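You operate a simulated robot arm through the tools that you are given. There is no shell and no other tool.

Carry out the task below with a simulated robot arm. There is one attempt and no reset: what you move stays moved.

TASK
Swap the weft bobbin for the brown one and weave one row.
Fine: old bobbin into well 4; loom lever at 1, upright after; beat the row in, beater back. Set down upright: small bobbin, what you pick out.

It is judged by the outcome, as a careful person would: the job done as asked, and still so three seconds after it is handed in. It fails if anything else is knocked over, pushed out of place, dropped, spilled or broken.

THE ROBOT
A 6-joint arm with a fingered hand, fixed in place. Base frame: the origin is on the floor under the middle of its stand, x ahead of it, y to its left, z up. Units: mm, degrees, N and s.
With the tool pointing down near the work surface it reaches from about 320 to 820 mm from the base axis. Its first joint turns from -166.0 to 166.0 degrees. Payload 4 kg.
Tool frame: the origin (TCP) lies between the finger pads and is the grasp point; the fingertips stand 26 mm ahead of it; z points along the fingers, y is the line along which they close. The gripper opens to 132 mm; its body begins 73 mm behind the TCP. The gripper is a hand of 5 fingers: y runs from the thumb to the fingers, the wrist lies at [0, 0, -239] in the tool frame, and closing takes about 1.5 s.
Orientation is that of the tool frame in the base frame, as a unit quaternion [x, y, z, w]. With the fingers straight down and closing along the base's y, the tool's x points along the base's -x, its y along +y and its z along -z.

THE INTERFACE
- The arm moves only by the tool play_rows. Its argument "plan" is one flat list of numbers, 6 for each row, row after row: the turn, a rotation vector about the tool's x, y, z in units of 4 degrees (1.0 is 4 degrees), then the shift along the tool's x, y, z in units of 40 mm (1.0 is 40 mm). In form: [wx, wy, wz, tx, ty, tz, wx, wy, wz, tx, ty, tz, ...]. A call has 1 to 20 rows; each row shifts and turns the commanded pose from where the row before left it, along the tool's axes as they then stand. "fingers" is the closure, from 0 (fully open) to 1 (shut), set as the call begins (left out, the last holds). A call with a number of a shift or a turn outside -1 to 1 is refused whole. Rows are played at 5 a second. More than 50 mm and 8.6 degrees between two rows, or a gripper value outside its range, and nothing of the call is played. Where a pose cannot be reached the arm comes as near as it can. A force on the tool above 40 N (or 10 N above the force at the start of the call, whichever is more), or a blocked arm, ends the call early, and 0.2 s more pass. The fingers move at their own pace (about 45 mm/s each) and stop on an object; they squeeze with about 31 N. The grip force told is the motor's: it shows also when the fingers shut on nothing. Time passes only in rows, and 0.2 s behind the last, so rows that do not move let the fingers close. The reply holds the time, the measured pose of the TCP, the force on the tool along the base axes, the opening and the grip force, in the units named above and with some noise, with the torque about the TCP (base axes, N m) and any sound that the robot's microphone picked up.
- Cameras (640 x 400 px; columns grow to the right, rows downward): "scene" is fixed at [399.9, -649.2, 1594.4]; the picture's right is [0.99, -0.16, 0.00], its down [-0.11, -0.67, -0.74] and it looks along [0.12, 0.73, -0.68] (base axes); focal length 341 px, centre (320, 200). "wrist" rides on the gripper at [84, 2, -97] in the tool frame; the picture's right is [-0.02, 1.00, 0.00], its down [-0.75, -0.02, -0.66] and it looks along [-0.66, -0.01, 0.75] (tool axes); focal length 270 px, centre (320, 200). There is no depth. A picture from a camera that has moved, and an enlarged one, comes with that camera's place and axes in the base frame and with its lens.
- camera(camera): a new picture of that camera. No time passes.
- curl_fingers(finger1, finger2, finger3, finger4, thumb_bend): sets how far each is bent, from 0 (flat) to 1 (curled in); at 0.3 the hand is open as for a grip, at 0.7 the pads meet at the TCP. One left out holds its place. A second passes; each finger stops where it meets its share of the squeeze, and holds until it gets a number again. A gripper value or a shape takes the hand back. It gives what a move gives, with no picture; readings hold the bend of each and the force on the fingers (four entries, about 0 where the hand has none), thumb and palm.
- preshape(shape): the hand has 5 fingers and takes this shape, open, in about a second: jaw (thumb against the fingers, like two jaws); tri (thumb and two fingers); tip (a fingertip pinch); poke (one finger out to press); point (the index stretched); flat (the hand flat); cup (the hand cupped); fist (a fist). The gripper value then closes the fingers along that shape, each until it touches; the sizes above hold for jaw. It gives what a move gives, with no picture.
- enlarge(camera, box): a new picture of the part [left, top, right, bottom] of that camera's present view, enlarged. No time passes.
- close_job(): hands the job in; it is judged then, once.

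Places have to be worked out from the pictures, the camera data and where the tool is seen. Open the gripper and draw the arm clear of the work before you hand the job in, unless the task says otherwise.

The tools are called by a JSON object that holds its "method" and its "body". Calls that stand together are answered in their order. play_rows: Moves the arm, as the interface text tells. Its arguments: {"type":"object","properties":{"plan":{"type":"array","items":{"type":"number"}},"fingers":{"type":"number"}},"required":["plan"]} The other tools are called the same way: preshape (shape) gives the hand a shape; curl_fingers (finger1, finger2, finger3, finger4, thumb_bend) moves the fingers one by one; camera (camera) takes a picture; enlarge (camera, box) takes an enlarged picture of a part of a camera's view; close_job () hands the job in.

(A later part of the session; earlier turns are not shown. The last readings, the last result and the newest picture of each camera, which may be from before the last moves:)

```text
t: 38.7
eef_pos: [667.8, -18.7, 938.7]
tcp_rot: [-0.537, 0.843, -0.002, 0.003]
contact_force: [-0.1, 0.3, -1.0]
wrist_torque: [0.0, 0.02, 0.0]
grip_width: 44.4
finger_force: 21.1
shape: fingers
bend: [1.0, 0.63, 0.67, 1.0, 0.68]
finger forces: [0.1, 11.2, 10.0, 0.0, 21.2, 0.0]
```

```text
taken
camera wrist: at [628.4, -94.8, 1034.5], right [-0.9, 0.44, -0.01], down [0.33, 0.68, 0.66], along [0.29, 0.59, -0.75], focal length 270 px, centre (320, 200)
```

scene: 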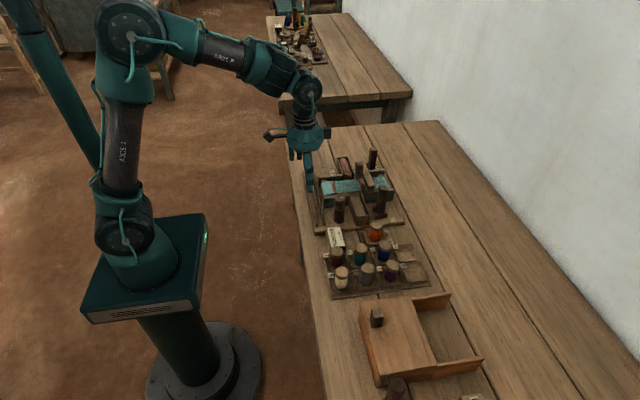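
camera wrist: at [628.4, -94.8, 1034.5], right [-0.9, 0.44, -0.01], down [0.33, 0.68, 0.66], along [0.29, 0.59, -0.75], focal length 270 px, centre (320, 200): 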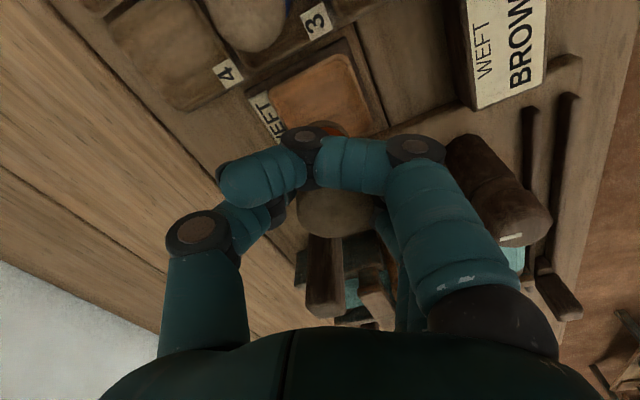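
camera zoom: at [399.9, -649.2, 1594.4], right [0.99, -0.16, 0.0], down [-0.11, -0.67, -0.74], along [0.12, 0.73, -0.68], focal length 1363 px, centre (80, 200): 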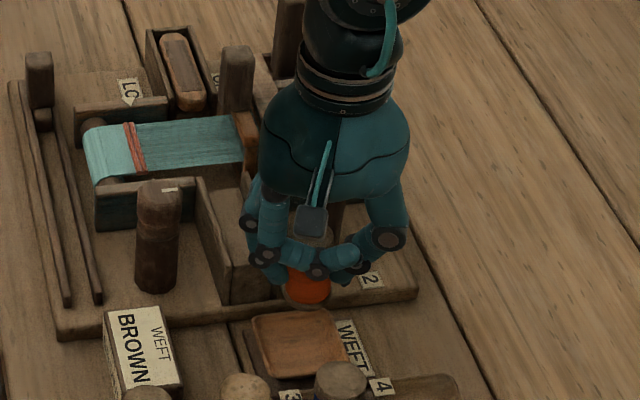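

The orange bobbin is held upright and the thread has come free of the holder. Raise more, carry it above well 4 (≈(736,-94)) and turn back to −45° so the fingers clear the blue bobbin.

{"method": "play_rows", "body": {"plan": [0, 0, 0, 0, 0, -0.5, 0, 0, 0, 0, 0, -0.5, 0, 0, 0, 0.305, -0.786, 0, 0, 0, 0, 0.305, -0.786, 0, 0, 0, 0, 0.305, -0.786, 0, 0, 0, 1, 0, 0, 0, 0, 0, 1, 0, 0, 0, 0, 0, 1, 0, 0, 0, 0, 0, 1, 0, 0, 0, 0, 0, 1, 0, 0, 0]}}

{"method": "camera", "body": {"camera": "wrist"}}

{"method": "enlarge", "body": {"camera": "scene", "box": [350, 170, 450, 290]}}

```text
t: 40.9
eef_pos: [737.6, -92.1, 979.7]
tcp_rot: [-0.383, 0.924, -0.002, 0.003]
contact_force: [-0.8, 0.0, -0.4]
wrist_torque: [0.01, 0.01, 0.0]
grip_width: 44.4
finger_force: 21.0
shape: fingers
bend: [1.0, 0.63, 0.67, 1.0, 0.68]
finger forces: [0.0, 11.2, 10.0, 0.0, 21.1, 0.0]
```

```text
taken
camera wrist: at [673.9, -150.0, 1075.5], right [-0.69, 0.72, 0.0], down [0.54, 0.52, 0.66], along [0.48, 0.46, -0.75], focal length 270 px, centre (320, 200)
```

wrist: 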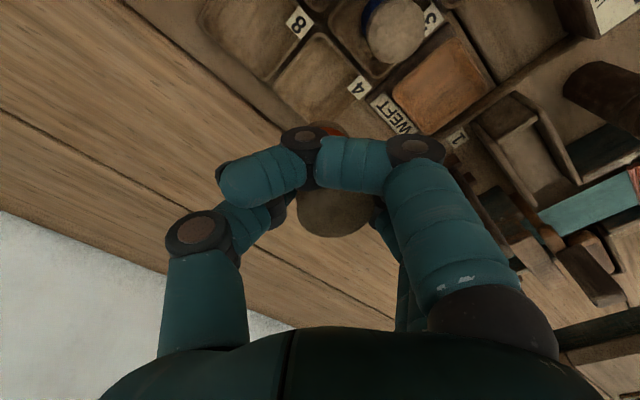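

```text
3.33 times, centred on (400, 230) of scene
camera zoom: at [399.9, -649.2, 1594.4], right [0.99, -0.16, 0.0], down [-0.11, -0.67, -0.74], along [0.12, 0.73, -0.68], focal length 1136 px, centre (53, 100)
```

zoom: 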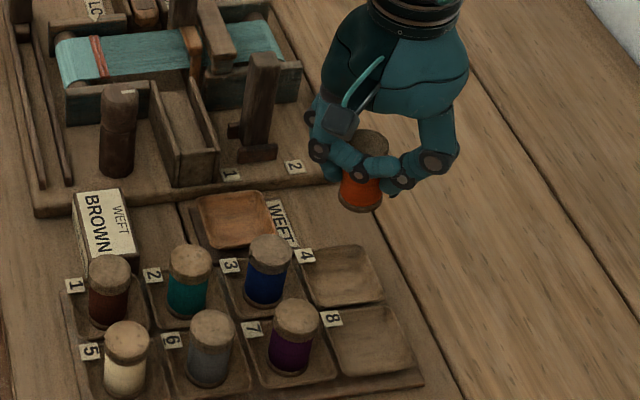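

The bobbin hangs above well 4. Enlarge both views to check its tilt and to fix well 4's centre.

{"method": "enlarge", "body": {"camera": "wrist", "box": [200, 0, 460, 160]}}

{"method": "enlarge", "body": {"camera": "scene", "box": [400, 195, 460, 275]}}

```text
2.46 times, centred on (330, 80) of wrist
camera zoom: at [673.9, -150.0, 1075.5], right [-0.69, 0.72, 0.0], down [0.54, 0.52, 0.66], along [0.48, 0.46, -0.75], focal length 665 px, centre (295, 495)
```

zoom: 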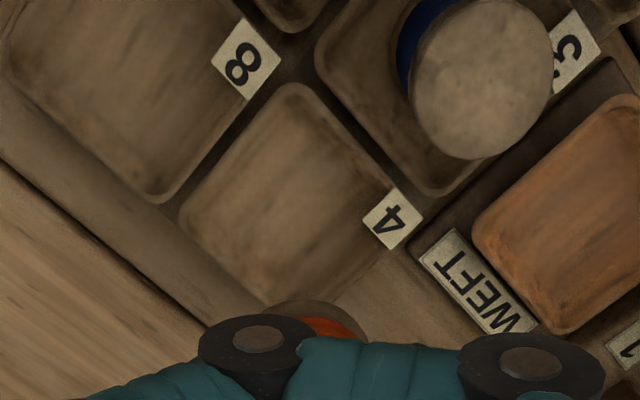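

```text
5.00 times, centred on (430, 235) of scene
camera zoom: at [399.9, -649.2, 1594.4], right [0.99, -0.16, 0.0], down [-0.11, -0.67, -0.74], along [0.12, 0.73, -0.68], focal length 1704 px, centre (-230, 25)
```

zoom: 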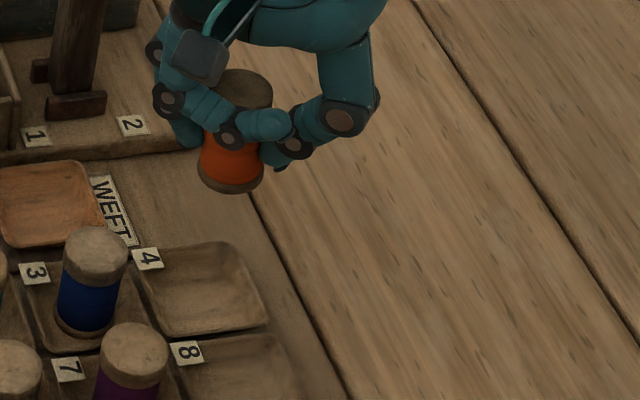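

Well 4's centre works out near (732,-96.5); the bobbin's axis near (733.5,-88). Shift by (−1.5,−8) and lower to about 10 mm above the well, then look.

{"method": "play_rows", "body": {"plan": [0, 0, 0, 0.168, -0.115, 0, 0, 0, 0, 0, 0, 0.5, 0, 0, 0, 0, 0, 0.5, 0, 0, 0, 0, 0, 0.5, 0, 0, 0, 0, 0, 0.4]}}

{"method": "camera", "body": {"camera": "wrist"}}

{"method": "enlarge", "body": {"camera": "scene", "box": [370, 210, 450, 290]}}

```text
t: 42.1
eef_pos: [736.0, -97.6, 902.0]
tcp_rot: [-0.382, 0.924, -0.001, 0.004]
contact_force: [0.6, 0.3, -0.1]
wrist_torque: [-0.02, -0.02, 0.01]
grip_width: 44.5
finger_force: 21.1
shape: fingers
bend: [1.0, 0.63, 0.67, 1.0, 0.68]
finger forces: [0.1, 11.4, 10.0, 0.0, 21.1, 0.0]
```

```text
taken
camera wrist: at [673.4, -157.5, 998.5], right [-0.69, 0.72, 0.0], down [0.54, 0.52, 0.66], along [0.48, 0.46, -0.75], focal length 270 px, centre (320, 200)
```

wrist: 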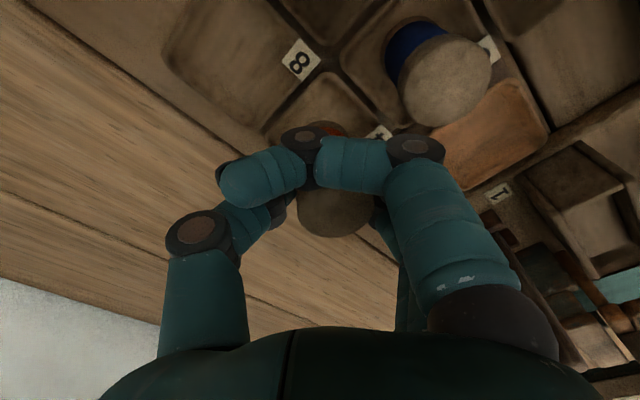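

```text
5.00 times, centred on (410, 250) of scene
camera zoom: at [399.9, -649.2, 1594.4], right [0.99, -0.16, 0.0], down [-0.11, -0.67, -0.74], along [0.12, 0.73, -0.68], focal length 1704 px, centre (-130, -50)
```

zoom: 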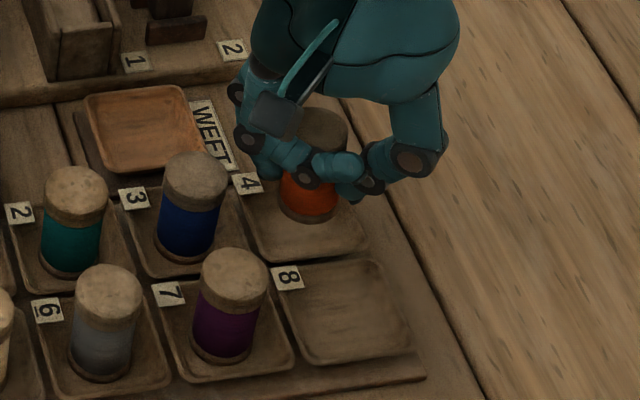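

Projecting the drop, the bobbin would land a few mm too far toward −y. Shift (+1,+4), lower 14 mm, and compare with the neighbours again.

{"method": "play_rows", "body": {"plan": [0, 0, 0, -0.088, 0.053, 0, 0, 0, 0, 0, 0, 0.2, 0, 0, 0, 0, 0, 0.15]}}

{"method": "enlarge", "body": {"camera": "scene", "box": [370, 210, 450, 290]}}

{"method": "enlarge", "body": {"camera": "wrist", "box": [240, 60, 420, 240]}}

```text
t: 42.9
eef_pos: [737.0, -95.3, 889.0]
tcp_rot: [-0.383, 0.924, -0.001, 0.003]
contact_force: [-0.3, -0.2, -0.6]
wrist_torque: [0.01, 0.0, -0.01]
grip_width: 44.5
finger_force: 21.3
shape: fingers
bend: [1.0, 0.63, 0.67, 1.0, 0.68]
finger forces: [0.0, 11.3, 10.0, 0.1, 21.1, 0.0]
```

```text
5.00 times, centred on (410, 250) of scene
camera zoom: at [399.9, -649.2, 1594.4], right [0.99, -0.16, 0.0], down [-0.11, -0.67, -0.74], along [0.12, 0.73, -0.68], focal length 1704 px, centre (-130, -50)
```

zoom: 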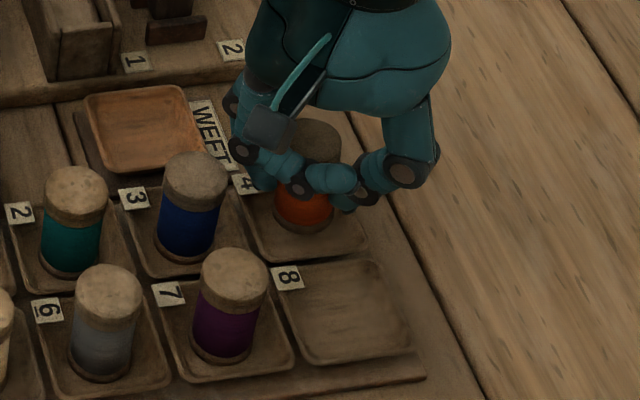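

```text
2.22 times, centred on (330, 150) of wrist
camera zoom: at [673.8, -153.7, 985.1], right [-0.69, 0.72, 0.0], down [0.54, 0.52, 0.66], along [0.48, 0.46, -0.75], focal length 601 px, centre (298, 311)
```

zoom: 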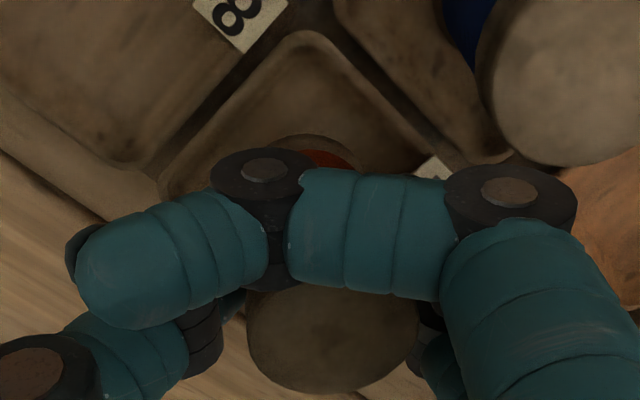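

Alignment looks good in both views (about 12 mm left to drop). Lower gently and watch the contact force.

{"method": "play_rows", "body": {"plan": [0, 0, 0, 0, 0, 0.1, 0, 0, 0, 0, 0, 0.1]}}

{"method": "play_rows", "body": {"plan": [0, 0, 0, 0, 0, 0.06]}}

{"method": "play_rows", "body": {"plan": [0, 0, 0, 0, 0, 0.05]}}

```text
t: 43.5
eef_pos: [735.8, -95.8, 881.5]
tcp_rot: [-0.383, 0.924, -0.001, 0.004]
contact_force: [-0.1, 0.4, -1.5]
wrist_torque: [0.01, -0.03, 0.01]
grip_width: 44.5
finger_force: 20.8
shape: fingers
bend: [1.0, 0.63, 0.67, 1.0, 0.68]
finger forces: [0.0, 11.2, 10.0, 0.0, 21.2, 0.0]
```

```text
t: 43.9
eef_pos: [735.5, -95.6, 877.7]
tcp_rot: [-0.383, 0.924, -0.001, 0.003]
contact_force: [0.1, -0.2, -0.6]
wrist_torque: [0.0, -0.02, -0.03]
grip_width: 44.7
finger_force: 21.6
shape: fingers
bend: [1.0, 0.63, 0.67, 1.0, 0.68]
finger forces: [0.0, 11.3, 10.0, 0.0, 21.1, 0.0]
```

```text
t: 44.3
eef_pos: [736.5, -95.2, 876.5]
tcp_rot: [-0.383, 0.924, -0.002, 0.003]
contact_force: [0.2, 0.2, 1.4]
wrist_torque: [0.03, 0.04, 0.01]
grip_width: 44.6
finger_force: 20.9
shape: fingers
bend: [1.0, 0.63, 0.67, 1.0, 0.68]
finger forces: [0.0, 11.3, 10.0, 0.1, 21.4, 0.1]
```

The reading has just turned slightly positive; one or two more small steps to confirm contact.

{"method": "play_rows", "body": {"plan": [0, 0, 0, 0, 0, 0.04]}}

{"method": "play_rows", "body": {"plan": [0, 0, 0, 0, 0, 0.03]}}

{"method": "enlarge", "body": {"camera": "scene", "box": [370, 210, 450, 290]}}

```text
t: 44.7
eef_pos: [737.0, -95.0, 876.2]
tcp_rot: [-0.382, 0.924, -0.002, 0.004]
contact_force: [0.8, -1.6, 9.2]
wrist_torque: [0.04, 0.07, 0.01]
grip_width: 44.3
finger_force: 22.0
shape: fingers
bend: [1.0, 0.63, 0.67, 1.0, 0.68]
finger forces: [0.0, 11.3, 9.7, 0.0, 23.7, 0.0]
```

```text
t: 45.1
eef_pos: [737.0, -95.0, 875.0]
tcp_rot: [-0.383, 0.924, -0.001, 0.005]
contact_force: [2.9, -3.1, 15.1]
wrist_torque: [0.05, 0.13, 0.02]
grip_width: 44.7
finger_force: 23.5
shape: fingers
bend: [1.0, 0.65, 0.69, 1.0, 0.68]
finger forces: [0.0, 11.8, 9.6, 0.0, 25.7, 0.0]
```

```text
5.00 times, centred on (410, 250) of scene
camera zoom: at [399.9, -649.2, 1594.4], right [0.99, -0.16, 0.0], down [-0.11, -0.67, -0.74], along [0.12, 0.73, -0.68], focal length 1704 px, centre (-130, -50)
```

zoom: 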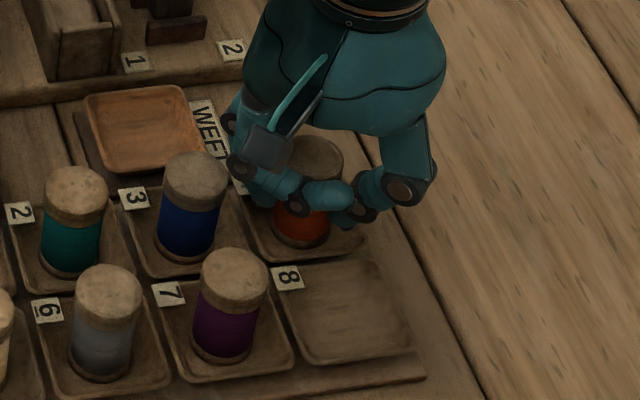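

The bobbin is resting in well 4 with 15 N of push. Relax 1.5 mm, then open the fingers.

{"method": "play_rows", "body": {"plan": [0, 0, 0, 0, 0, -0.04]}}

{"method": "curl_fingers", "body": {"finger2": 0.6, "finger3": 0.6, "thumb_bend": 0.6}}

{"method": "curl_fingers", "body": {"finger2": 0.52, "finger3": 0.52, "thumb_bend": 0.52}}

{"method": "enlarge", "body": {"camera": "scene", "box": [370, 210, 450, 290]}}

```text
t: 45.5
eef_pos: [735.4, -94.7, 876.3]
tcp_rot: [-0.383, 0.924, -0.001, 0.003]
contact_force: [2.5, -2.4, 10.0]
wrist_torque: [-0.01, 0.06, 0.01]
grip_width: 44.2
finger_force: 23.0
shape: fingers
bend: [1.0, 0.65, 0.69, 1.0, 0.68]
finger forces: [0.0, 11.5, 9.6, 0.0, 24.9, 0.0]
```

```text
t: 46.5
eef_pos: [736.0, -94.9, 876.6]
tcp_rot: [-0.383, 0.924, -0.002, 0.003]
contact_force: [0.0, 0.0, 0.4]
wrist_torque: [0.04, -0.02, 0.04]
grip_width: 47.8
finger_force: 0.0
shape: fingers
bend: [1.0, 0.6, 0.6, 1.0, 0.6]
finger forces: [0.0, 0.1, 0.1, 0.0, 0.0, 0.0]
```

```text
t: 47.5
eef_pos: [735.7, -95.1, 876.6]
tcp_rot: [-0.383, 0.924, -0.001, 0.003]
contact_force: [0.9, 0.4, 4.1]
wrist_torque: [0.06, 0.03, -0.07]
grip_width: 51.1
finger_force: 2.1
shape: fingers
bend: [1.0, 0.52, 0.52, 1.0, 0.52]
finger forces: [0.0, 3.8, 0.0, 0.0, 0.1, 0.0]
```

```text
5.00 times, centred on (410, 250) of scene
camera zoom: at [399.9, -649.2, 1594.4], right [0.99, -0.16, 0.0], down [-0.11, -0.67, -0.74], along [0.12, 0.73, -0.68], focal length 1704 px, centre (-130, -50)
```

zoom: 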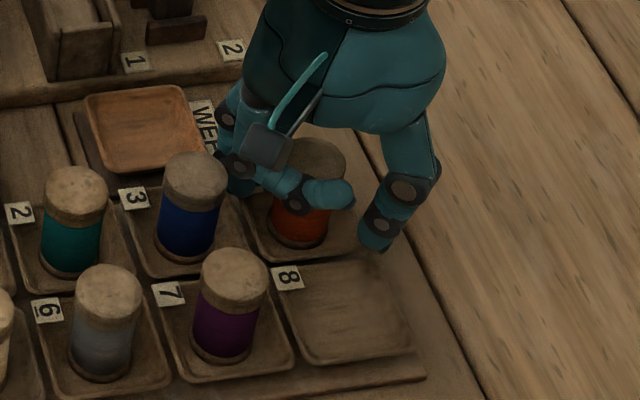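

Released; a finger lightly brushes the tray rim. Lift straight up.

{"method": "play_rows", "body": {"plan": [0, 0, 0, 0, 0, -0.15, 0, 0, 0, 0, 0, -0.3, 0, 0, 0, 0, 0, -0.5, 0, 0, 0, 0, 0, -0.7, 0, 0, 0, 0, 0, -0.8]}}

{"method": "enlarge", "body": {"camera": "scene", "box": [330, 200, 450, 300]}}

{"method": "enlarge", "body": {"camera": "scene", "box": [300, 130, 420, 230]}}

```text
t: 48.7
eef_pos: [737.1, -95.5, 973.0]
tcp_rot: [-0.383, 0.924, 0.0, 0.004]
contact_force: [0.9, -1.0, -0.3]
wrist_torque: [0.0, -0.03, -0.01]
grip_width: 51.2
finger_force: 0.1
shape: fingers
bend: [1.0, 0.52, 0.52, 1.0, 0.52]
finger forces: [0.0, 0.0, 0.0, 0.0, 0.0, 0.1]
```

```text
4.00 times, centred on (390, 250) of scene
camera zoom: at [399.9, -649.2, 1594.4], right [0.99, -0.16, 0.0], down [-0.11, -0.67, -0.74], along [0.12, 0.73, -0.68], focal length 1363 px, centre (40, 0)
```

zoom: 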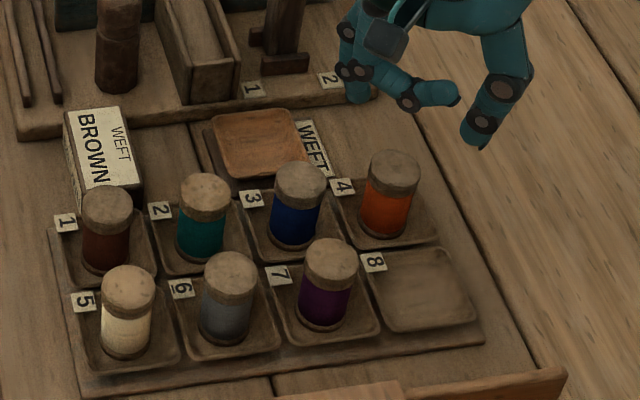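

```text
4.00 times, centred on (360, 180) of scene
camera zoom: at [399.9, -649.2, 1594.4], right [0.99, -0.16, 0.0], down [-0.11, -0.67, -0.74], along [0.12, 0.73, -0.68], focal length 1363 px, centre (160, 280)
```

zoom: 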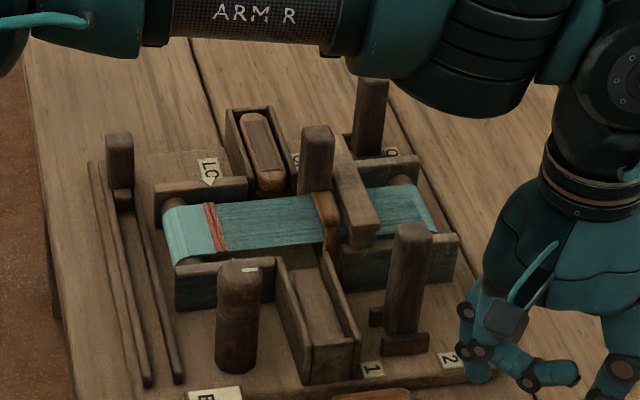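

Orange stands upright in well 4, aligned with its neighbours. Now go over the brown bobbin in well 1 (≈(537,-93)) and turn to −55°.

{"method": "play_rows", "body": {"plan": [0, 0, 0, 0.7, 0.714, 0, 0, 0, 0, 0.7, 0.714, 0, 0, 0, 0, 0.7, 0.714, 0, 0, 0, 0, 0.7, 0.714, 0, 0, 0, 0, 0.7, 0.714, 0, 0, 0, -1, 0, 0, 0, 0, 0, -1, 0, 0, 0, 0, 0, -0.5, 0, 0, 0]}}

{"method": "camera", "body": {"camera": "wrist"}}

{"method": "enlarge", "body": {"camera": "scene", "box": [310, 190, 410, 290]}}

```text
t: 50.5
eef_pos: [534.4, -93.5, 970.9]
tcp_rot: [-0.463, 0.886, -0.001, 0.003]
contact_force: [0.4, 0.7, 0.2]
wrist_torque: [-0.04, 0.0, -0.03]
grip_width: 51.4
finger_force: 0.0
shape: fingers
bend: [1.0, 0.52, 0.52, 1.0, 0.52]
finger forces: [0.0, 0.0, 0.0, 0.0, 0.1, 0.0]
```

```text
taken
camera wrist: at [483.8, -162.1, 1067.6], right [-0.81, 0.59, -0.01], down [0.44, 0.61, 0.66], along [0.39, 0.53, -0.75], focal length 270 px, centre (320, 200)
```

wrist: 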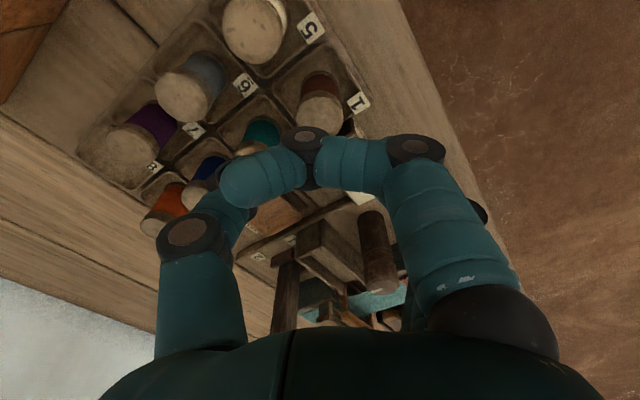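

```text
4.00 times, centred on (360, 240) of scene
camera zoom: at [399.9, -649.2, 1594.4], right [0.99, -0.16, 0.0], down [-0.11, -0.67, -0.74], along [0.12, 0.73, -0.68], focal length 1363 px, centre (160, 40)
```

zoom: 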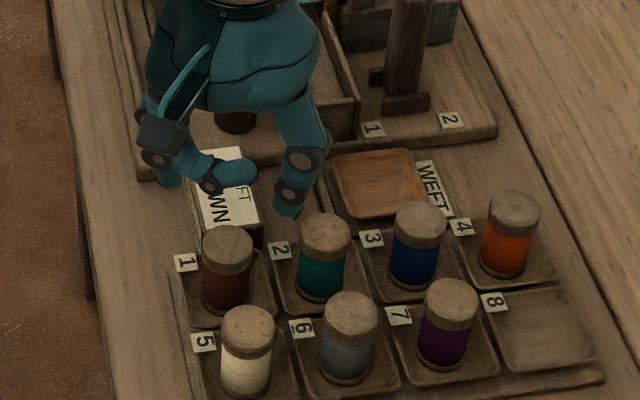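

Wrist view suggests brown near (530,-100), the scene view (535,-93); enlarge to settle it.

{"method": "enlarge", "body": {"camera": "wrist", "box": [230, 40, 410, 160]}}

{"method": "enlarge", "body": {"camera": "scene", "box": [320, 230, 380, 290]}}

```text
3.33 times, centred on (320, 100) of wrist
camera zoom: at [483.8, -162.1, 1067.6], right [-0.81, 0.59, -0.01], down [0.44, 0.61, 0.66], along [0.39, 0.53, -0.75], focal length 901 px, centre (320, 533)
```

zoom: 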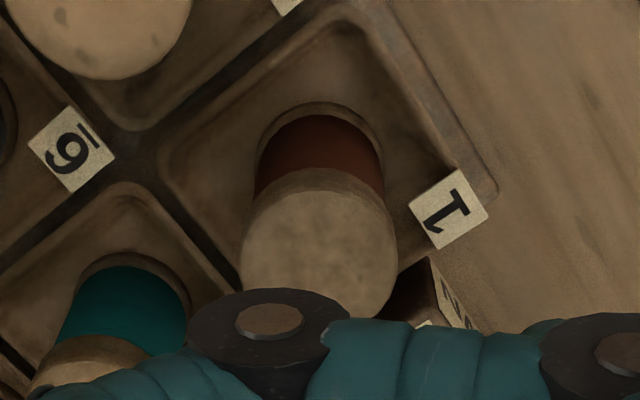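

```text
6.67 times, centred on (350, 260) of scene
camera zoom: at [399.9, -649.2, 1594.4], right [0.99, -0.16, 0.0], down [-0.11, -0.67, -0.74], along [0.12, 0.73, -0.68], focal length 2272 px, centre (120, -200)
```

zoom: 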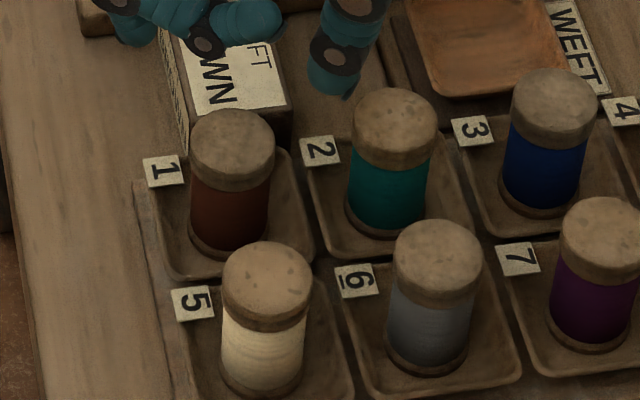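

Averaging both views puts brown at (534.5,-95.5). Set the opening, shift 2 mm and descend to just above it.

{"method": "curl_fingers", "body": {"finger2": 0.56, "finger3": 0.56, "thumb_bend": 0.56}}

{"method": "play_rows", "body": {"plan": [0, 0, 0, 0.04, -0.03, 0.4, 0, 0, 0, 0, 0, 0.4, 0, 0, 0, 0, 0, 0.4]}}

{"method": "enlarge", "body": {"camera": "scene", "box": [310, 210, 390, 290]}}

{"method": "camera", "body": {"camera": "wrist"}}

```text
t: 51.5
eef_pos: [535.5, -93.6, 971.2]
tcp_rot: [-0.461, 0.887, -0.002, 0.003]
contact_force: [0.7, -0.7, -0.7]
wrist_torque: [-0.03, 0.01, 0.0]
grip_width: 49.8
finger_force: 0.0
shape: fingers
bend: [1.0, 0.56, 0.56, 1.0, 0.56]
finger forces: [0.0, 0.0, 0.1, 0.1, 0.1, 0.0]
```

```text
t: 52.3
eef_pos: [535.9, -95.9, 924.0]
tcp_rot: [-0.462, 0.887, -0.001, 0.002]
contact_force: [-0.1, -0.3, -0.1]
wrist_torque: [0.0, 0.0, -0.02]
grip_width: 49.6
finger_force: 0.0
shape: fingers
bend: [1.0, 0.56, 0.56, 1.0, 0.56]
finger forces: [0.0, 0.0, 0.0, 0.0, 0.0, 0.0]
```

```text
5.00 times, centred on (350, 250) of scene
camera zoom: at [399.9, -649.2, 1594.4], right [0.99, -0.16, 0.0], down [-0.11, -0.67, -0.74], along [0.12, 0.73, -0.68], focal length 1704 px, centre (170, -50)
```

zoom: 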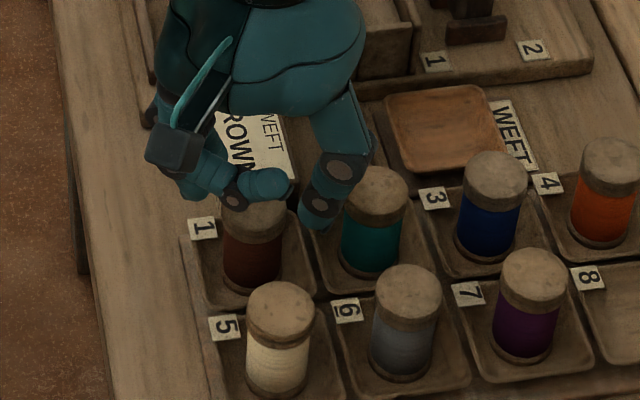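

```text
taken
camera wrist: at [484.7, -163.9, 1019.9], right [-0.81, 0.59, -0.01], down [0.44, 0.61, 0.66], along [0.39, 0.53, -0.75], focal length 270 px, centre (320, 200)
```

wrist: 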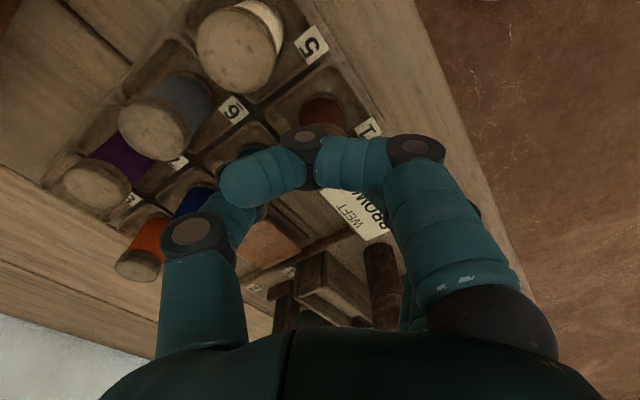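

The tips straddle the brown bobbin and the thumb lines up with the gap beside teal. Descend slowly to z≈879.

{"method": "play_rows", "body": {"plan": [0, 0, 0, 0, 0, 0.25, 0, 0, 0, 0, 0, 0.25, 0, 0, 0, 0, 0, 0.25]}}

{"method": "play_rows", "body": {"plan": [0, 0, 0, 0, 0, 0.15, 0, 0, 0, 0, 0, 0.15]}}

{"method": "enlarge", "body": {"camera": "scene", "box": [310, 210, 390, 290]}}

```text
t: 53.1
eef_pos: [537.8, -95.3, 895.1]
tcp_rot: [-0.461, 0.887, -0.001, 0.003]
contact_force: [-0.1, -0.2, -0.1]
wrist_torque: [0.0, 0.0, -0.03]
grip_width: 49.8
finger_force: 0.0
shape: fingers
bend: [1.0, 0.56, 0.56, 1.0, 0.56]
finger forces: [0.0, 0.0, 0.1, 0.1, 0.0, 0.1]
```

```text
t: 53.7
eef_pos: [538.1, -95.1, 881.9]
tcp_rot: [-0.462, 0.887, -0.002, 0.003]
contact_force: [1.1, 0.1, 0.5]
wrist_torque: [0.03, -0.02, 0.02]
grip_width: 49.5
finger_force: 0.1
shape: fingers
bend: [1.0, 0.56, 0.56, 1.0, 0.56]
finger forces: [0.1, 0.0, 0.1, 0.0, 0.0, 0.1]
```

```text
5.00 times, centred on (350, 250) of scene
camera zoom: at [399.9, -649.2, 1594.4], right [0.99, -0.16, 0.0], down [-0.11, -0.67, -0.74], along [0.12, 0.73, -0.68], focal length 1704 px, centre (170, -50)
```

zoom: 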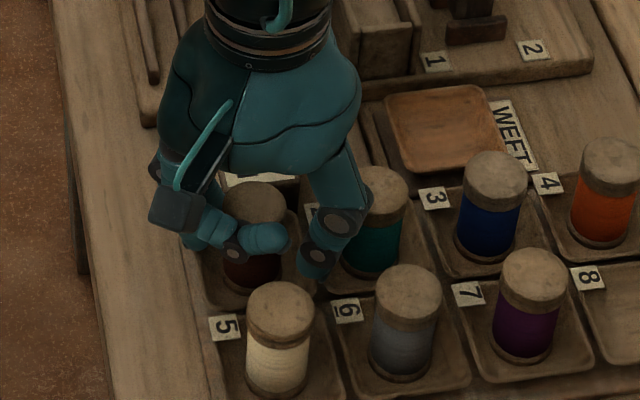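

No contact, fingers around the bobbin. Lower 3 mm more and close lightly, reading the balance.

{"method": "play_rows", "body": {"plan": [0, 0, 0, 0, 0, 0.08]}}

{"method": "curl_fingers", "body": {"finger2": 0.65, "finger3": 0.65, "thumb_bend": 0.65}}

```text
t: 54.1
eef_pos: [535.9, -94.8, 879.7]
tcp_rot: [-0.462, 0.887, -0.001, 0.003]
contact_force: [0.6, -0.4, 0.2]
wrist_torque: [-0.02, 0.01, 0.02]
grip_width: 49.6
finger_force: 0.1
shape: fingers
bend: [1.0, 0.56, 0.56, 1.0, 0.56]
finger forces: [0.1, 0.0, 0.0, 0.0, 0.0, 0.0]
```

```text
t: 55.1
eef_pos: [536.6, -95.6, 880.1]
tcp_rot: [-0.462, 0.887, -0.002, 0.003]
contact_force: [0.1, 0.7, 0.9]
wrist_torque: [-0.01, 0.02, -0.02]
grip_width: 46.7
finger_force: 3.7
shape: fingers
bend: [1.0, 0.62, 0.63, 1.0, 0.63]
finger forces: [0.0, 2.1, 1.6, 0.0, 3.7, 0.1]
```

Balanced light contact (2.1+1.6 vs 3.7 N). Squeeze firmly and lift.

{"method": "curl_fingers", "body": {"finger2": 0.8, "finger3": 0.8, "thumb_bend": 0.8}}

{"method": "play_rows", "body": {"plan": [0, 0, 0, 0, 0, -0.2, 0, 0, 0, 0, 0, -0.3, 0, 0, 0, 0, 0, -0.5, 0, 0, 0, 0, 0, -0.7, 0, 0, 0, 0, 0, -0.8]}}

{"method": "enlarge", "body": {"camera": "scene", "box": [310, 170, 410, 290]}}

{"method": "camera", "body": {"camera": "wrist"}}

```text
t: 56.1
eef_pos: [536.8, -96.3, 879.2]
tcp_rot: [-0.461, 0.887, -0.001, 0.002]
contact_force: [0.4, 0.6, -1.2]
wrist_torque: [-0.01, 0.01, 0.02]
grip_width: 44.5
finger_force: 21.5
shape: fingers
bend: [1.0, 0.65, 0.65, 1.0, 0.68]
finger forces: [0.1, 11.5, 10.4, 0.0, 21.5, 0.0]
```

```text
t: 57.3
eef_pos: [535.1, -96.6, 981.3]
tcp_rot: [-0.462, 0.887, -0.001, 0.002]
contact_force: [-0.1, 0.3, 0.7]
wrist_torque: [0.06, -0.02, 0.0]
grip_width: 44.5
finger_force: 21.6
shape: fingers
bend: [1.0, 0.65, 0.65, 1.0, 0.68]
finger forces: [0.1, 11.4, 10.4, 0.0, 21.6, 0.0]
```

```text
3.33 times, centred on (360, 230) of scene
camera zoom: at [399.9, -649.2, 1594.4], right [0.99, -0.16, 0.0], down [-0.11, -0.67, -0.74], along [0.12, 0.73, -0.68], focal length 1136 px, centre (187, 100)
```

zoom: 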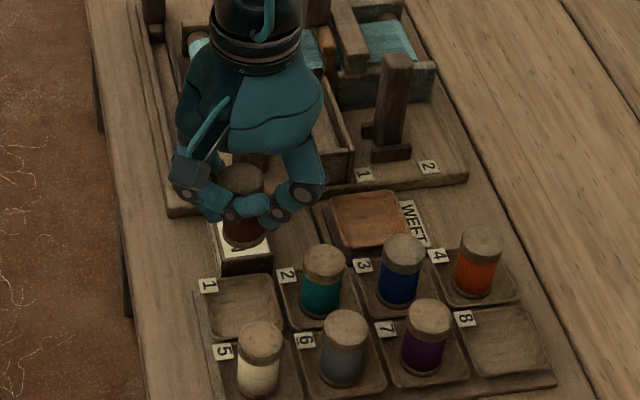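

```text
taken
camera wrist: at [484.2, -165.1, 1076.5], right [-0.81, 0.59, 0.0], down [0.44, 0.61, 0.66], along [0.39, 0.53, -0.75], focal length 270 px, centre (320, 200)
```

wrist: 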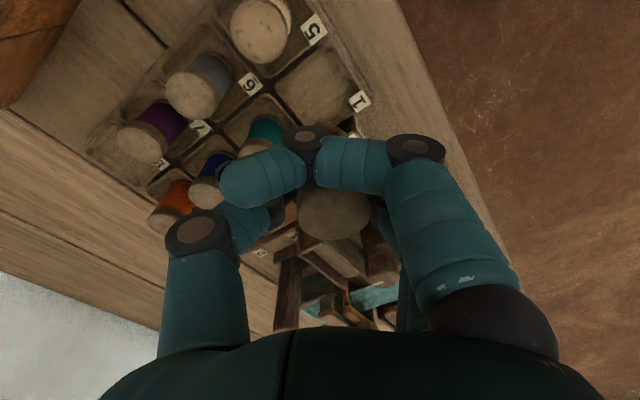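

Brown is held upright and well 1 is empty. Carry it over the WEFT holder, to the pose where orange was gripped (≈(668,-18), −65°).

{"method": "play_rows", "body": {"plan": [0, 0, 0, -0.88, -0.399, 0, 0, 0, 0, -0.88, -0.399, 0, 0, 0, 0, -0.88, -0.399, 0, 0, 0, 0, -0.88, -0.399, 0, 0, 0, -1, 0, 0, 0, 0, 0, -1, 0, 0, 0, 0, 0, -0.5, 0, 0, 0]}}

{"method": "play_rows", "body": {"plan": [0, 0, 0, 0, 0, 0.5, 0, 0, 0, 0, 0, 0.5, 0, 0, 0, 0, 0, 0.5]}}

{"method": "camera", "body": {"camera": "wrist"}}

{"method": "enlarge", "body": {"camera": "scene", "box": [340, 180, 420, 260]}}

```text
t: 58.9
eef_pos: [669.8, -16.2, 980.0]
tcp_rot: [-0.538, 0.843, -0.002, 0.002]
contact_force: [-0.4, 0.6, 0.7]
wrist_torque: [0.05, 0.0, 0.0]
grip_width: 44.4
finger_force: 22.1
shape: fingers
bend: [1.0, 0.65, 0.65, 1.0, 0.68]
finger forces: [0.1, 11.4, 10.5, 0.1, 21.6, 0.0]
```

```text
t: 59.7
eef_pos: [671.3, -17.2, 920.0]
tcp_rot: [-0.538, 0.843, -0.002, 0.004]
contact_force: [0.2, 1.1, 0.1]
wrist_torque: [0.01, 0.0, 0.03]
grip_width: 44.3
finger_force: 21.4
shape: fingers
bend: [1.0, 0.65, 0.65, 1.0, 0.68]
finger forces: [0.0, 11.4, 10.6, 0.1, 21.5, 0.0]
```

```text
taken
camera wrist: at [631.2, -92.9, 1015.3], right [-0.9, 0.44, -0.01], down [0.33, 0.68, 0.66], along [0.3, 0.59, -0.75], focal length 270 px, centre (320, 200)
```

wrist: 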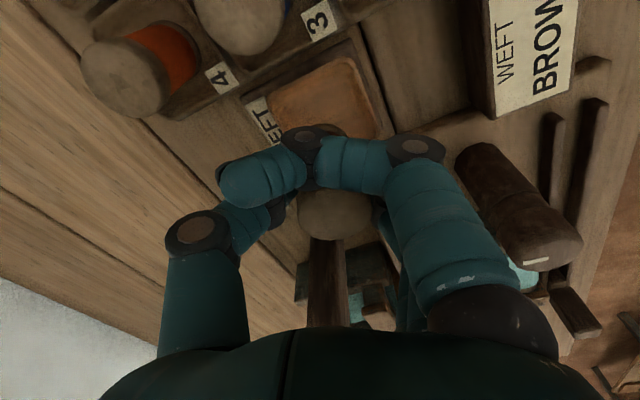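

```text
5.00 times, centred on (380, 220) of scene
camera zoom: at [399.9, -649.2, 1594.4], right [0.99, -0.16, 0.0], down [-0.11, -0.67, -0.74], along [0.12, 0.73, -0.68], focal length 1704 px, centre (20, 100)
```

zoom: 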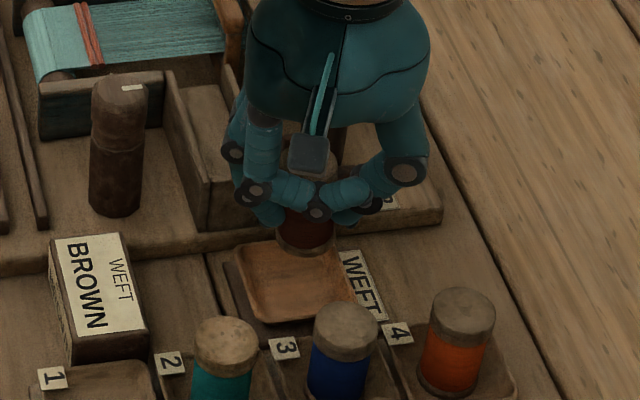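

The pose is about 2 mm off toward +x,+y; correct it and lower to ~8 mm above the dish.

{"method": "play_rows", "body": {"plan": [0, 0, 0, 0.053, 0.036, 0.25, 0, 0, 0, 0, 0, 0.25, 0, 0, 0, 0, 0, 0.25]}}

{"method": "enlarge", "body": {"camera": "scene", "box": [340, 180, 420, 260]}}

```text
t: 60.5
eef_pos: [667.3, -18.3, 889.7]
tcp_rot: [-0.537, 0.843, -0.001, 0.003]
contact_force: [-0.3, 0.2, -0.3]
wrist_torque: [-0.01, 0.03, 0.0]
grip_width: 45.0
finger_force: 21.6
shape: fingers
bend: [1.0, 0.65, 0.65, 1.0, 0.68]
finger forces: [0.1, 11.5, 10.6, 0.1, 21.5, 0.0]
```

```text
5.00 times, centred on (380, 220) of scene
camera zoom: at [399.9, -649.2, 1594.4], right [0.99, -0.16, 0.0], down [-0.11, -0.67, -0.74], along [0.12, 0.73, -0.68], focal length 1704 px, centre (20, 100)
```

zoom: 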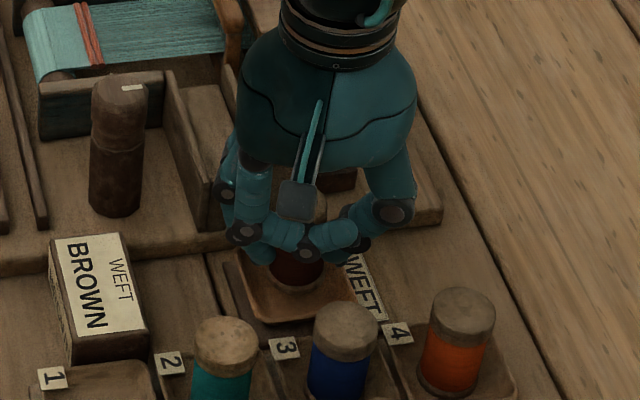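

The bobbin is now over the middle of the dish. Lower in small steps until contact.

{"method": "play_rows", "body": {"plan": [0, 0, 0, 0, 0, 0.1, 0, 0, 0, 0, 0, 0.04]}}

{"method": "play_rows", "body": {"plan": [0, 0, 0, 0, 0, 0.04]}}

{"method": "play_rows", "body": {"plan": [0, 0, 0, 0, 0, 0.04]}}

```text
t: 61.1
eef_pos: [667.4, -19.0, 884.6]
tcp_rot: [-0.538, 0.843, -0.002, 0.003]
contact_force: [0.1, 0.6, -0.3]
wrist_torque: [-0.01, 0.04, 0.01]
grip_width: 44.7
finger_force: 20.8
shape: fingers
bend: [1.0, 0.65, 0.65, 1.0, 0.68]
finger forces: [0.1, 11.5, 10.6, 0.0, 21.5, 0.0]
```

```text
t: 61.5
eef_pos: [668.6, -19.3, 881.3]
tcp_rot: [-0.538, 0.843, -0.002, 0.004]
contact_force: [0.3, 0.1, 1.1]
wrist_torque: [0.04, 0.01, -0.01]
grip_width: 44.5
finger_force: 22.5
shape: fingers
bend: [1.0, 0.65, 0.65, 1.0, 0.68]
finger forces: [0.1, 11.5, 10.7, 0.0, 21.5, 0.0]
```

```text
t: 61.9
eef_pos: [669.2, -17.5, 882.1]
tcp_rot: [-0.538, 0.843, -0.002, 0.003]
contact_force: [0.0, 0.0, -0.6]
wrist_torque: [0.02, -0.01, -0.03]
grip_width: 44.6
finger_force: 21.8
shape: fingers
bend: [1.0, 0.65, 0.65, 1.0, 0.68]
finger forces: [0.0, 11.5, 10.6, 0.0, 21.5, 0.1]
```

No contact yet; continue in small steps.

{"method": "play_rows", "body": {"plan": [0, 0, 0, 0, 0, 0.04]}}

{"method": "play_rows", "body": {"plan": [0, 0, 0, 0, 0, 0.04]}}

{"method": "enlarge", "body": {"camera": "scene", "box": [340, 180, 420, 260]}}

```text
t: 62.3
eef_pos: [668.0, -18.4, 879.8]
tcp_rot: [-0.537, 0.843, -0.002, 0.003]
contact_force: [-0.2, 0.4, -0.2]
wrist_torque: [-0.01, -0.01, -0.01]
grip_width: 44.2
finger_force: 21.6
shape: fingers
bend: [1.0, 0.65, 0.65, 1.0, 0.68]
finger forces: [0.1, 11.5, 10.7, 0.1, 21.4, 0.0]
```

```text
t: 62.7
eef_pos: [668.6, -18.9, 878.7]
tcp_rot: [-0.537, 0.844, -0.002, 0.004]
contact_force: [0.2, -0.5, 2.1]
wrist_torque: [0.01, 0.06, -0.01]
grip_width: 44.7
finger_force: 22.3
shape: fingers
bend: [1.0, 0.65, 0.65, 1.0, 0.68]
finger forces: [0.0, 11.5, 10.5, 0.0, 21.9, 0.1]
```

```text
5.00 times, centred on (380, 220) of scene
camera zoom: at [399.9, -649.2, 1594.4], right [0.99, -0.16, 0.0], down [-0.11, -0.67, -0.74], along [0.12, 0.73, -0.68], focal length 1704 px, centre (20, 100)
```

zoom: 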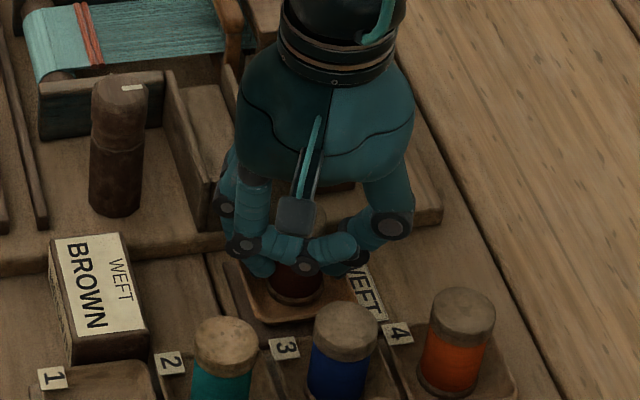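

Contact seems to begin (2 N). One more small step to confirm, then release.

{"method": "play_rows", "body": {"plan": [0, 0, 0, 0, 0, 0.03]}}

{"method": "curl_fingers", "body": {"finger2": 0.6, "finger3": 0.6, "thumb_bend": 0.6}}

{"method": "curl_fingers", "body": {"finger2": 0.55, "finger3": 0.55, "thumb_bend": 0.55}}

{"method": "enlarge", "body": {"camera": "scene", "box": [340, 180, 420, 260]}}

```text
t: 63.1
eef_pos: [668.6, -18.4, 877.8]
tcp_rot: [-0.538, 0.843, -0.002, 0.003]
contact_force: [-0.7, -2.0, 6.8]
wrist_torque: [-0.01, 0.08, 0.04]
grip_width: 44.5
finger_force: 22.2
shape: fingers
bend: [1.0, 0.65, 0.65, 1.0, 0.68]
finger forces: [0.0, 11.7, 10.3, 0.0, 22.8, 0.0]
```

```text
t: 64.1
eef_pos: [667.9, -18.3, 877.7]
tcp_rot: [-0.537, 0.844, -0.001, 0.003]
contact_force: [0.4, 0.9, 0.6]
wrist_torque: [-0.01, 0.0, 0.0]
grip_width: 47.6
finger_force: 0.7
shape: fingers
bend: [1.0, 0.6, 0.6, 1.0, 0.6]
finger forces: [0.1, 0.1, 0.0, 0.1, 0.0, 0.0]
```

```text
t: 65.1
eef_pos: [668.1, -17.3, 876.8]
tcp_rot: [-0.537, 0.844, -0.001, 0.003]
contact_force: [-0.2, 0.4, 0.7]
wrist_torque: [-0.01, 0.02, 0.03]
grip_width: 49.8
finger_force: 0.1
shape: fingers
bend: [1.0, 0.55, 0.55, 1.0, 0.55]
finger forces: [0.0, 0.0, 0.0, 0.0, 0.0, 0.1]
```

```text
5.00 times, centred on (380, 220) of scene
camera zoom: at [399.9, -649.2, 1594.4], right [0.99, -0.16, 0.0], down [-0.11, -0.67, -0.74], along [0.12, 0.73, -0.68], focal length 1704 px, centre (20, 100)
```

zoom: 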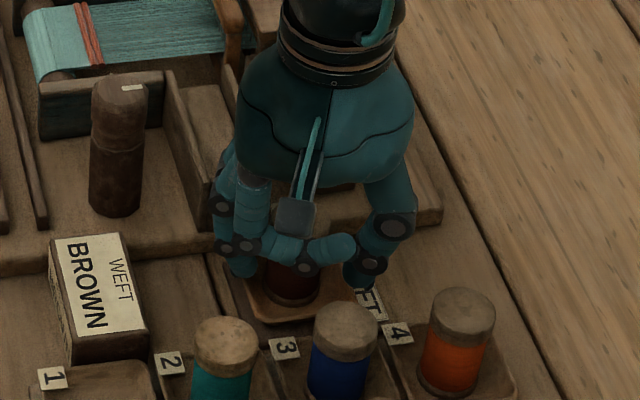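

Released without contact. Lift straight up and look at the result.

{"method": "play_rows", "body": {"plan": [0, 0, 0, 0, 0, -0.2, 0, 0, 0, 0, 0, -0.3, 0, 0, 0, 0, 0, -0.5, 0, 0, 0, 0, 0, -0.8, 0, 0, 0, 0, 0, -0.9, 0, 0, 0, 0, 0, -0.9, 0, 0, 0, 0, 0, -0.9]}}

{"method": "enlarge", "body": {"camera": "scene", "box": [300, 130, 440, 290]}}

{"method": "enlarge", "body": {"camera": "scene", "box": [340, 190, 420, 250]}}

```text
t: 66.7
eef_pos: [667.0, -18.8, 1057.0]
tcp_rot: [-0.538, 0.843, -0.002, 0.002]
contact_force: [-0.7, -0.1, 0.0]
wrist_torque: [-0.03, 0.01, 0.02]
grip_width: 50.0
finger_force: 0.0
shape: fingers
bend: [1.0, 0.55, 0.55, 1.0, 0.55]
finger forces: [0.1, 0.0, 0.1, 0.0, 0.1, 0.0]
```

```text
2.50 times, centred on (370, 210) of scene
camera zoom: at [399.9, -649.2, 1594.4], right [0.99, -0.16, 0.0], down [-0.11, -0.67, -0.74], along [0.12, 0.73, -0.68], focal length 852 px, centre (195, 175)
```

zoom: 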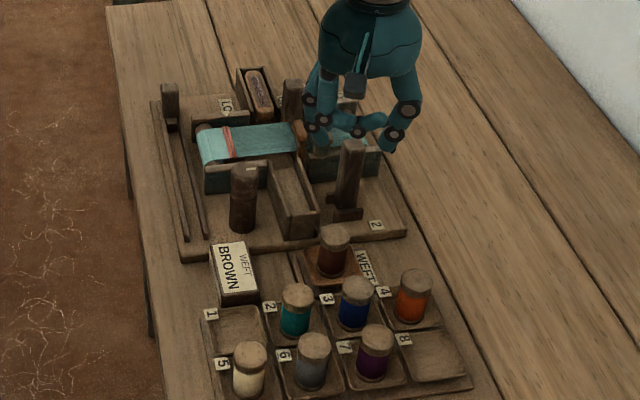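

```text
6.67 times, centred on (380, 220) of scene
camera zoom: at [399.9, -649.2, 1594.4], right [0.99, -0.16, 0.0], down [-0.11, -0.67, -0.74], along [0.12, 0.73, -0.68], focal length 2272 px, centre (-80, 67)
```

zoom: 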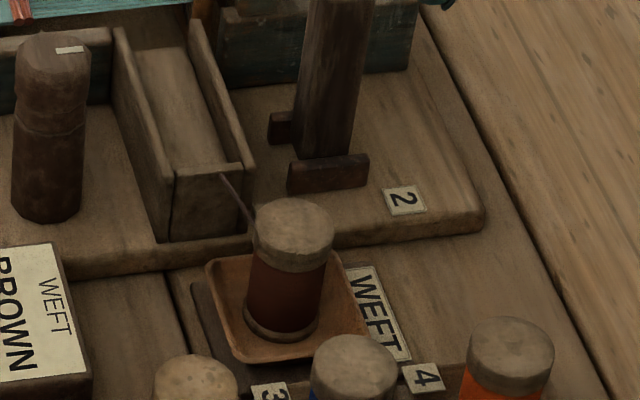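

Brown stands in the WEFT holder and its thread has hooked up to the shuttle. Next is the 1/2 lever: turn the tool to +90° (closing along x), so it can be gripped and tilted about its pivot.

{"method": "play_rows", "body": {"plan": [0, 0, 1, 0, 0, 0, 0, 0, 1, 0, 0, 0, 0, 0, 1, 0, 0, 0, 0, 0, 1, 0, 0, 0, 0, 0, 1, 0, 0, 0, 0, 0, 1, 0, 0, 0, 0, 0, 1, 0, 0, 0, 0, 0, 1, 0, 0, 0, 0, 0, 1, 0, 0, 0, 0, 0, 1, 0, 0, 0, 0, 0, 1, 0, 0, 0, 0, 0, 1, 0, 0, 0, 0, 0, 1, 0, 0, 0, 0, 0, 1, 0, 0, 0, 0, 0, 1, 0, 0, 0, 0, 0, 1, 0, 0, 0, 0, 0, 1, 0, 0, 0, 0, 0, 1, 0, 0, 0, 0, 0, 1, 0, 0, 0, 0, 0, 1, 0, 0, 0]}}

{"method": "play_rows", "body": {"plan": [0, 0, 1, 0, 0, 0, 0, 0, 1, 0, 0, 0, 0, 0, 1, 0, 0, 0, 0, 0, 1, 0, 0, 0, 0, 0, 1, 0, 0, 0, 0, 0, 1, 0, 0, 0, 0, 0, 1, 0, 0, 0, 0, 0, 1, 0, 0, 0, 0, 0, 1, 0, 0, 0, 0, 0, 1, 0, 0, 0, 0, 0, 1, 0, 0, 0, 0, 0, 1, 0, 0, 0, 0, 0, 1, 0, 0, 0, 0, 0, 1, 0, 0, 0, 0, 0, 1, 0, 0, 0, 0, 0, 1, 0, 0, 0, 0, 0, 1, 0, 0, 0, 0, 0, 1, 0, 0, 0, 0, 0, 0.75, 0, 0, 0]}}

{"method": "camera", "body": {"camera": "wrist"}}

{"method": "enlarge", "body": {"camera": "scene", "box": [300, 130, 440, 240]}}

```text
t: 70.9
eef_pos: [666.5, -17.9, 1056.0]
tcp_rot: [0.13, 0.991, 0.0, 0.003]
contact_force: [0.0, -0.7, 0.3]
wrist_torque: [0.0, 0.01, -0.01]
grip_width: 49.8
finger_force: 0.0
shape: fingers
bend: [1.0, 0.55, 0.55, 1.0, 0.55]
finger forces: [0.1, 0.1, 0.1, 0.0, 0.0, 0.0]
```

```text
t: 74.9
eef_pos: [667.2, -18.2, 1056.1]
tcp_rot: [0.707, 0.707, 0.002, 0.003]
contact_force: [0.7, -0.6, -0.4]
wrist_torque: [-0.01, 0.02, 0.01]
grip_width: 49.8
finger_force: 0.1
shape: fingers
bend: [1.0, 0.55, 0.55, 1.0, 0.55]
finger forces: [0.0, 0.0, 0.0, 0.0, 0.1, 0.0]
```

```text
taken
camera wrist: at [666.9, 66.0, 1152.8], right [1.0, -0.02, 0.01], down [-0.02, -0.75, 0.66], along [-0.01, -0.66, -0.75], focal length 270 px, centre (320, 200)
```

wrist: 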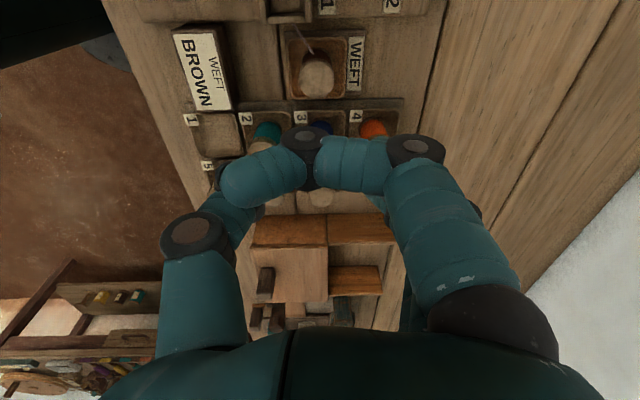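

```text
3.64 times, centred on (370, 185) of scene
camera zoom: at [399.9, -649.2, 1594.4], right [0.99, -0.16, 0.0], down [-0.11, -0.67, -0.74], along [0.12, 0.73, -0.68], focal length 1239 px, centre (138, 254)
```

zoom: 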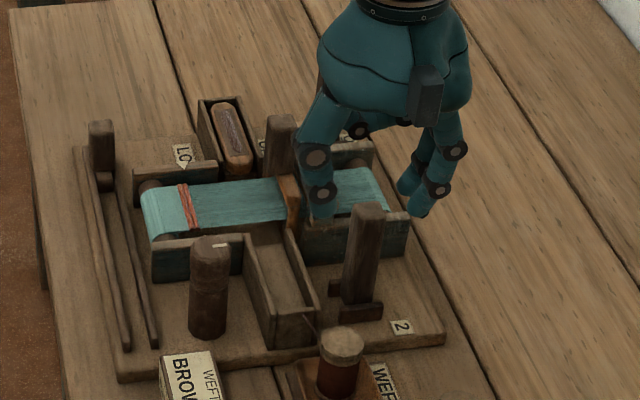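

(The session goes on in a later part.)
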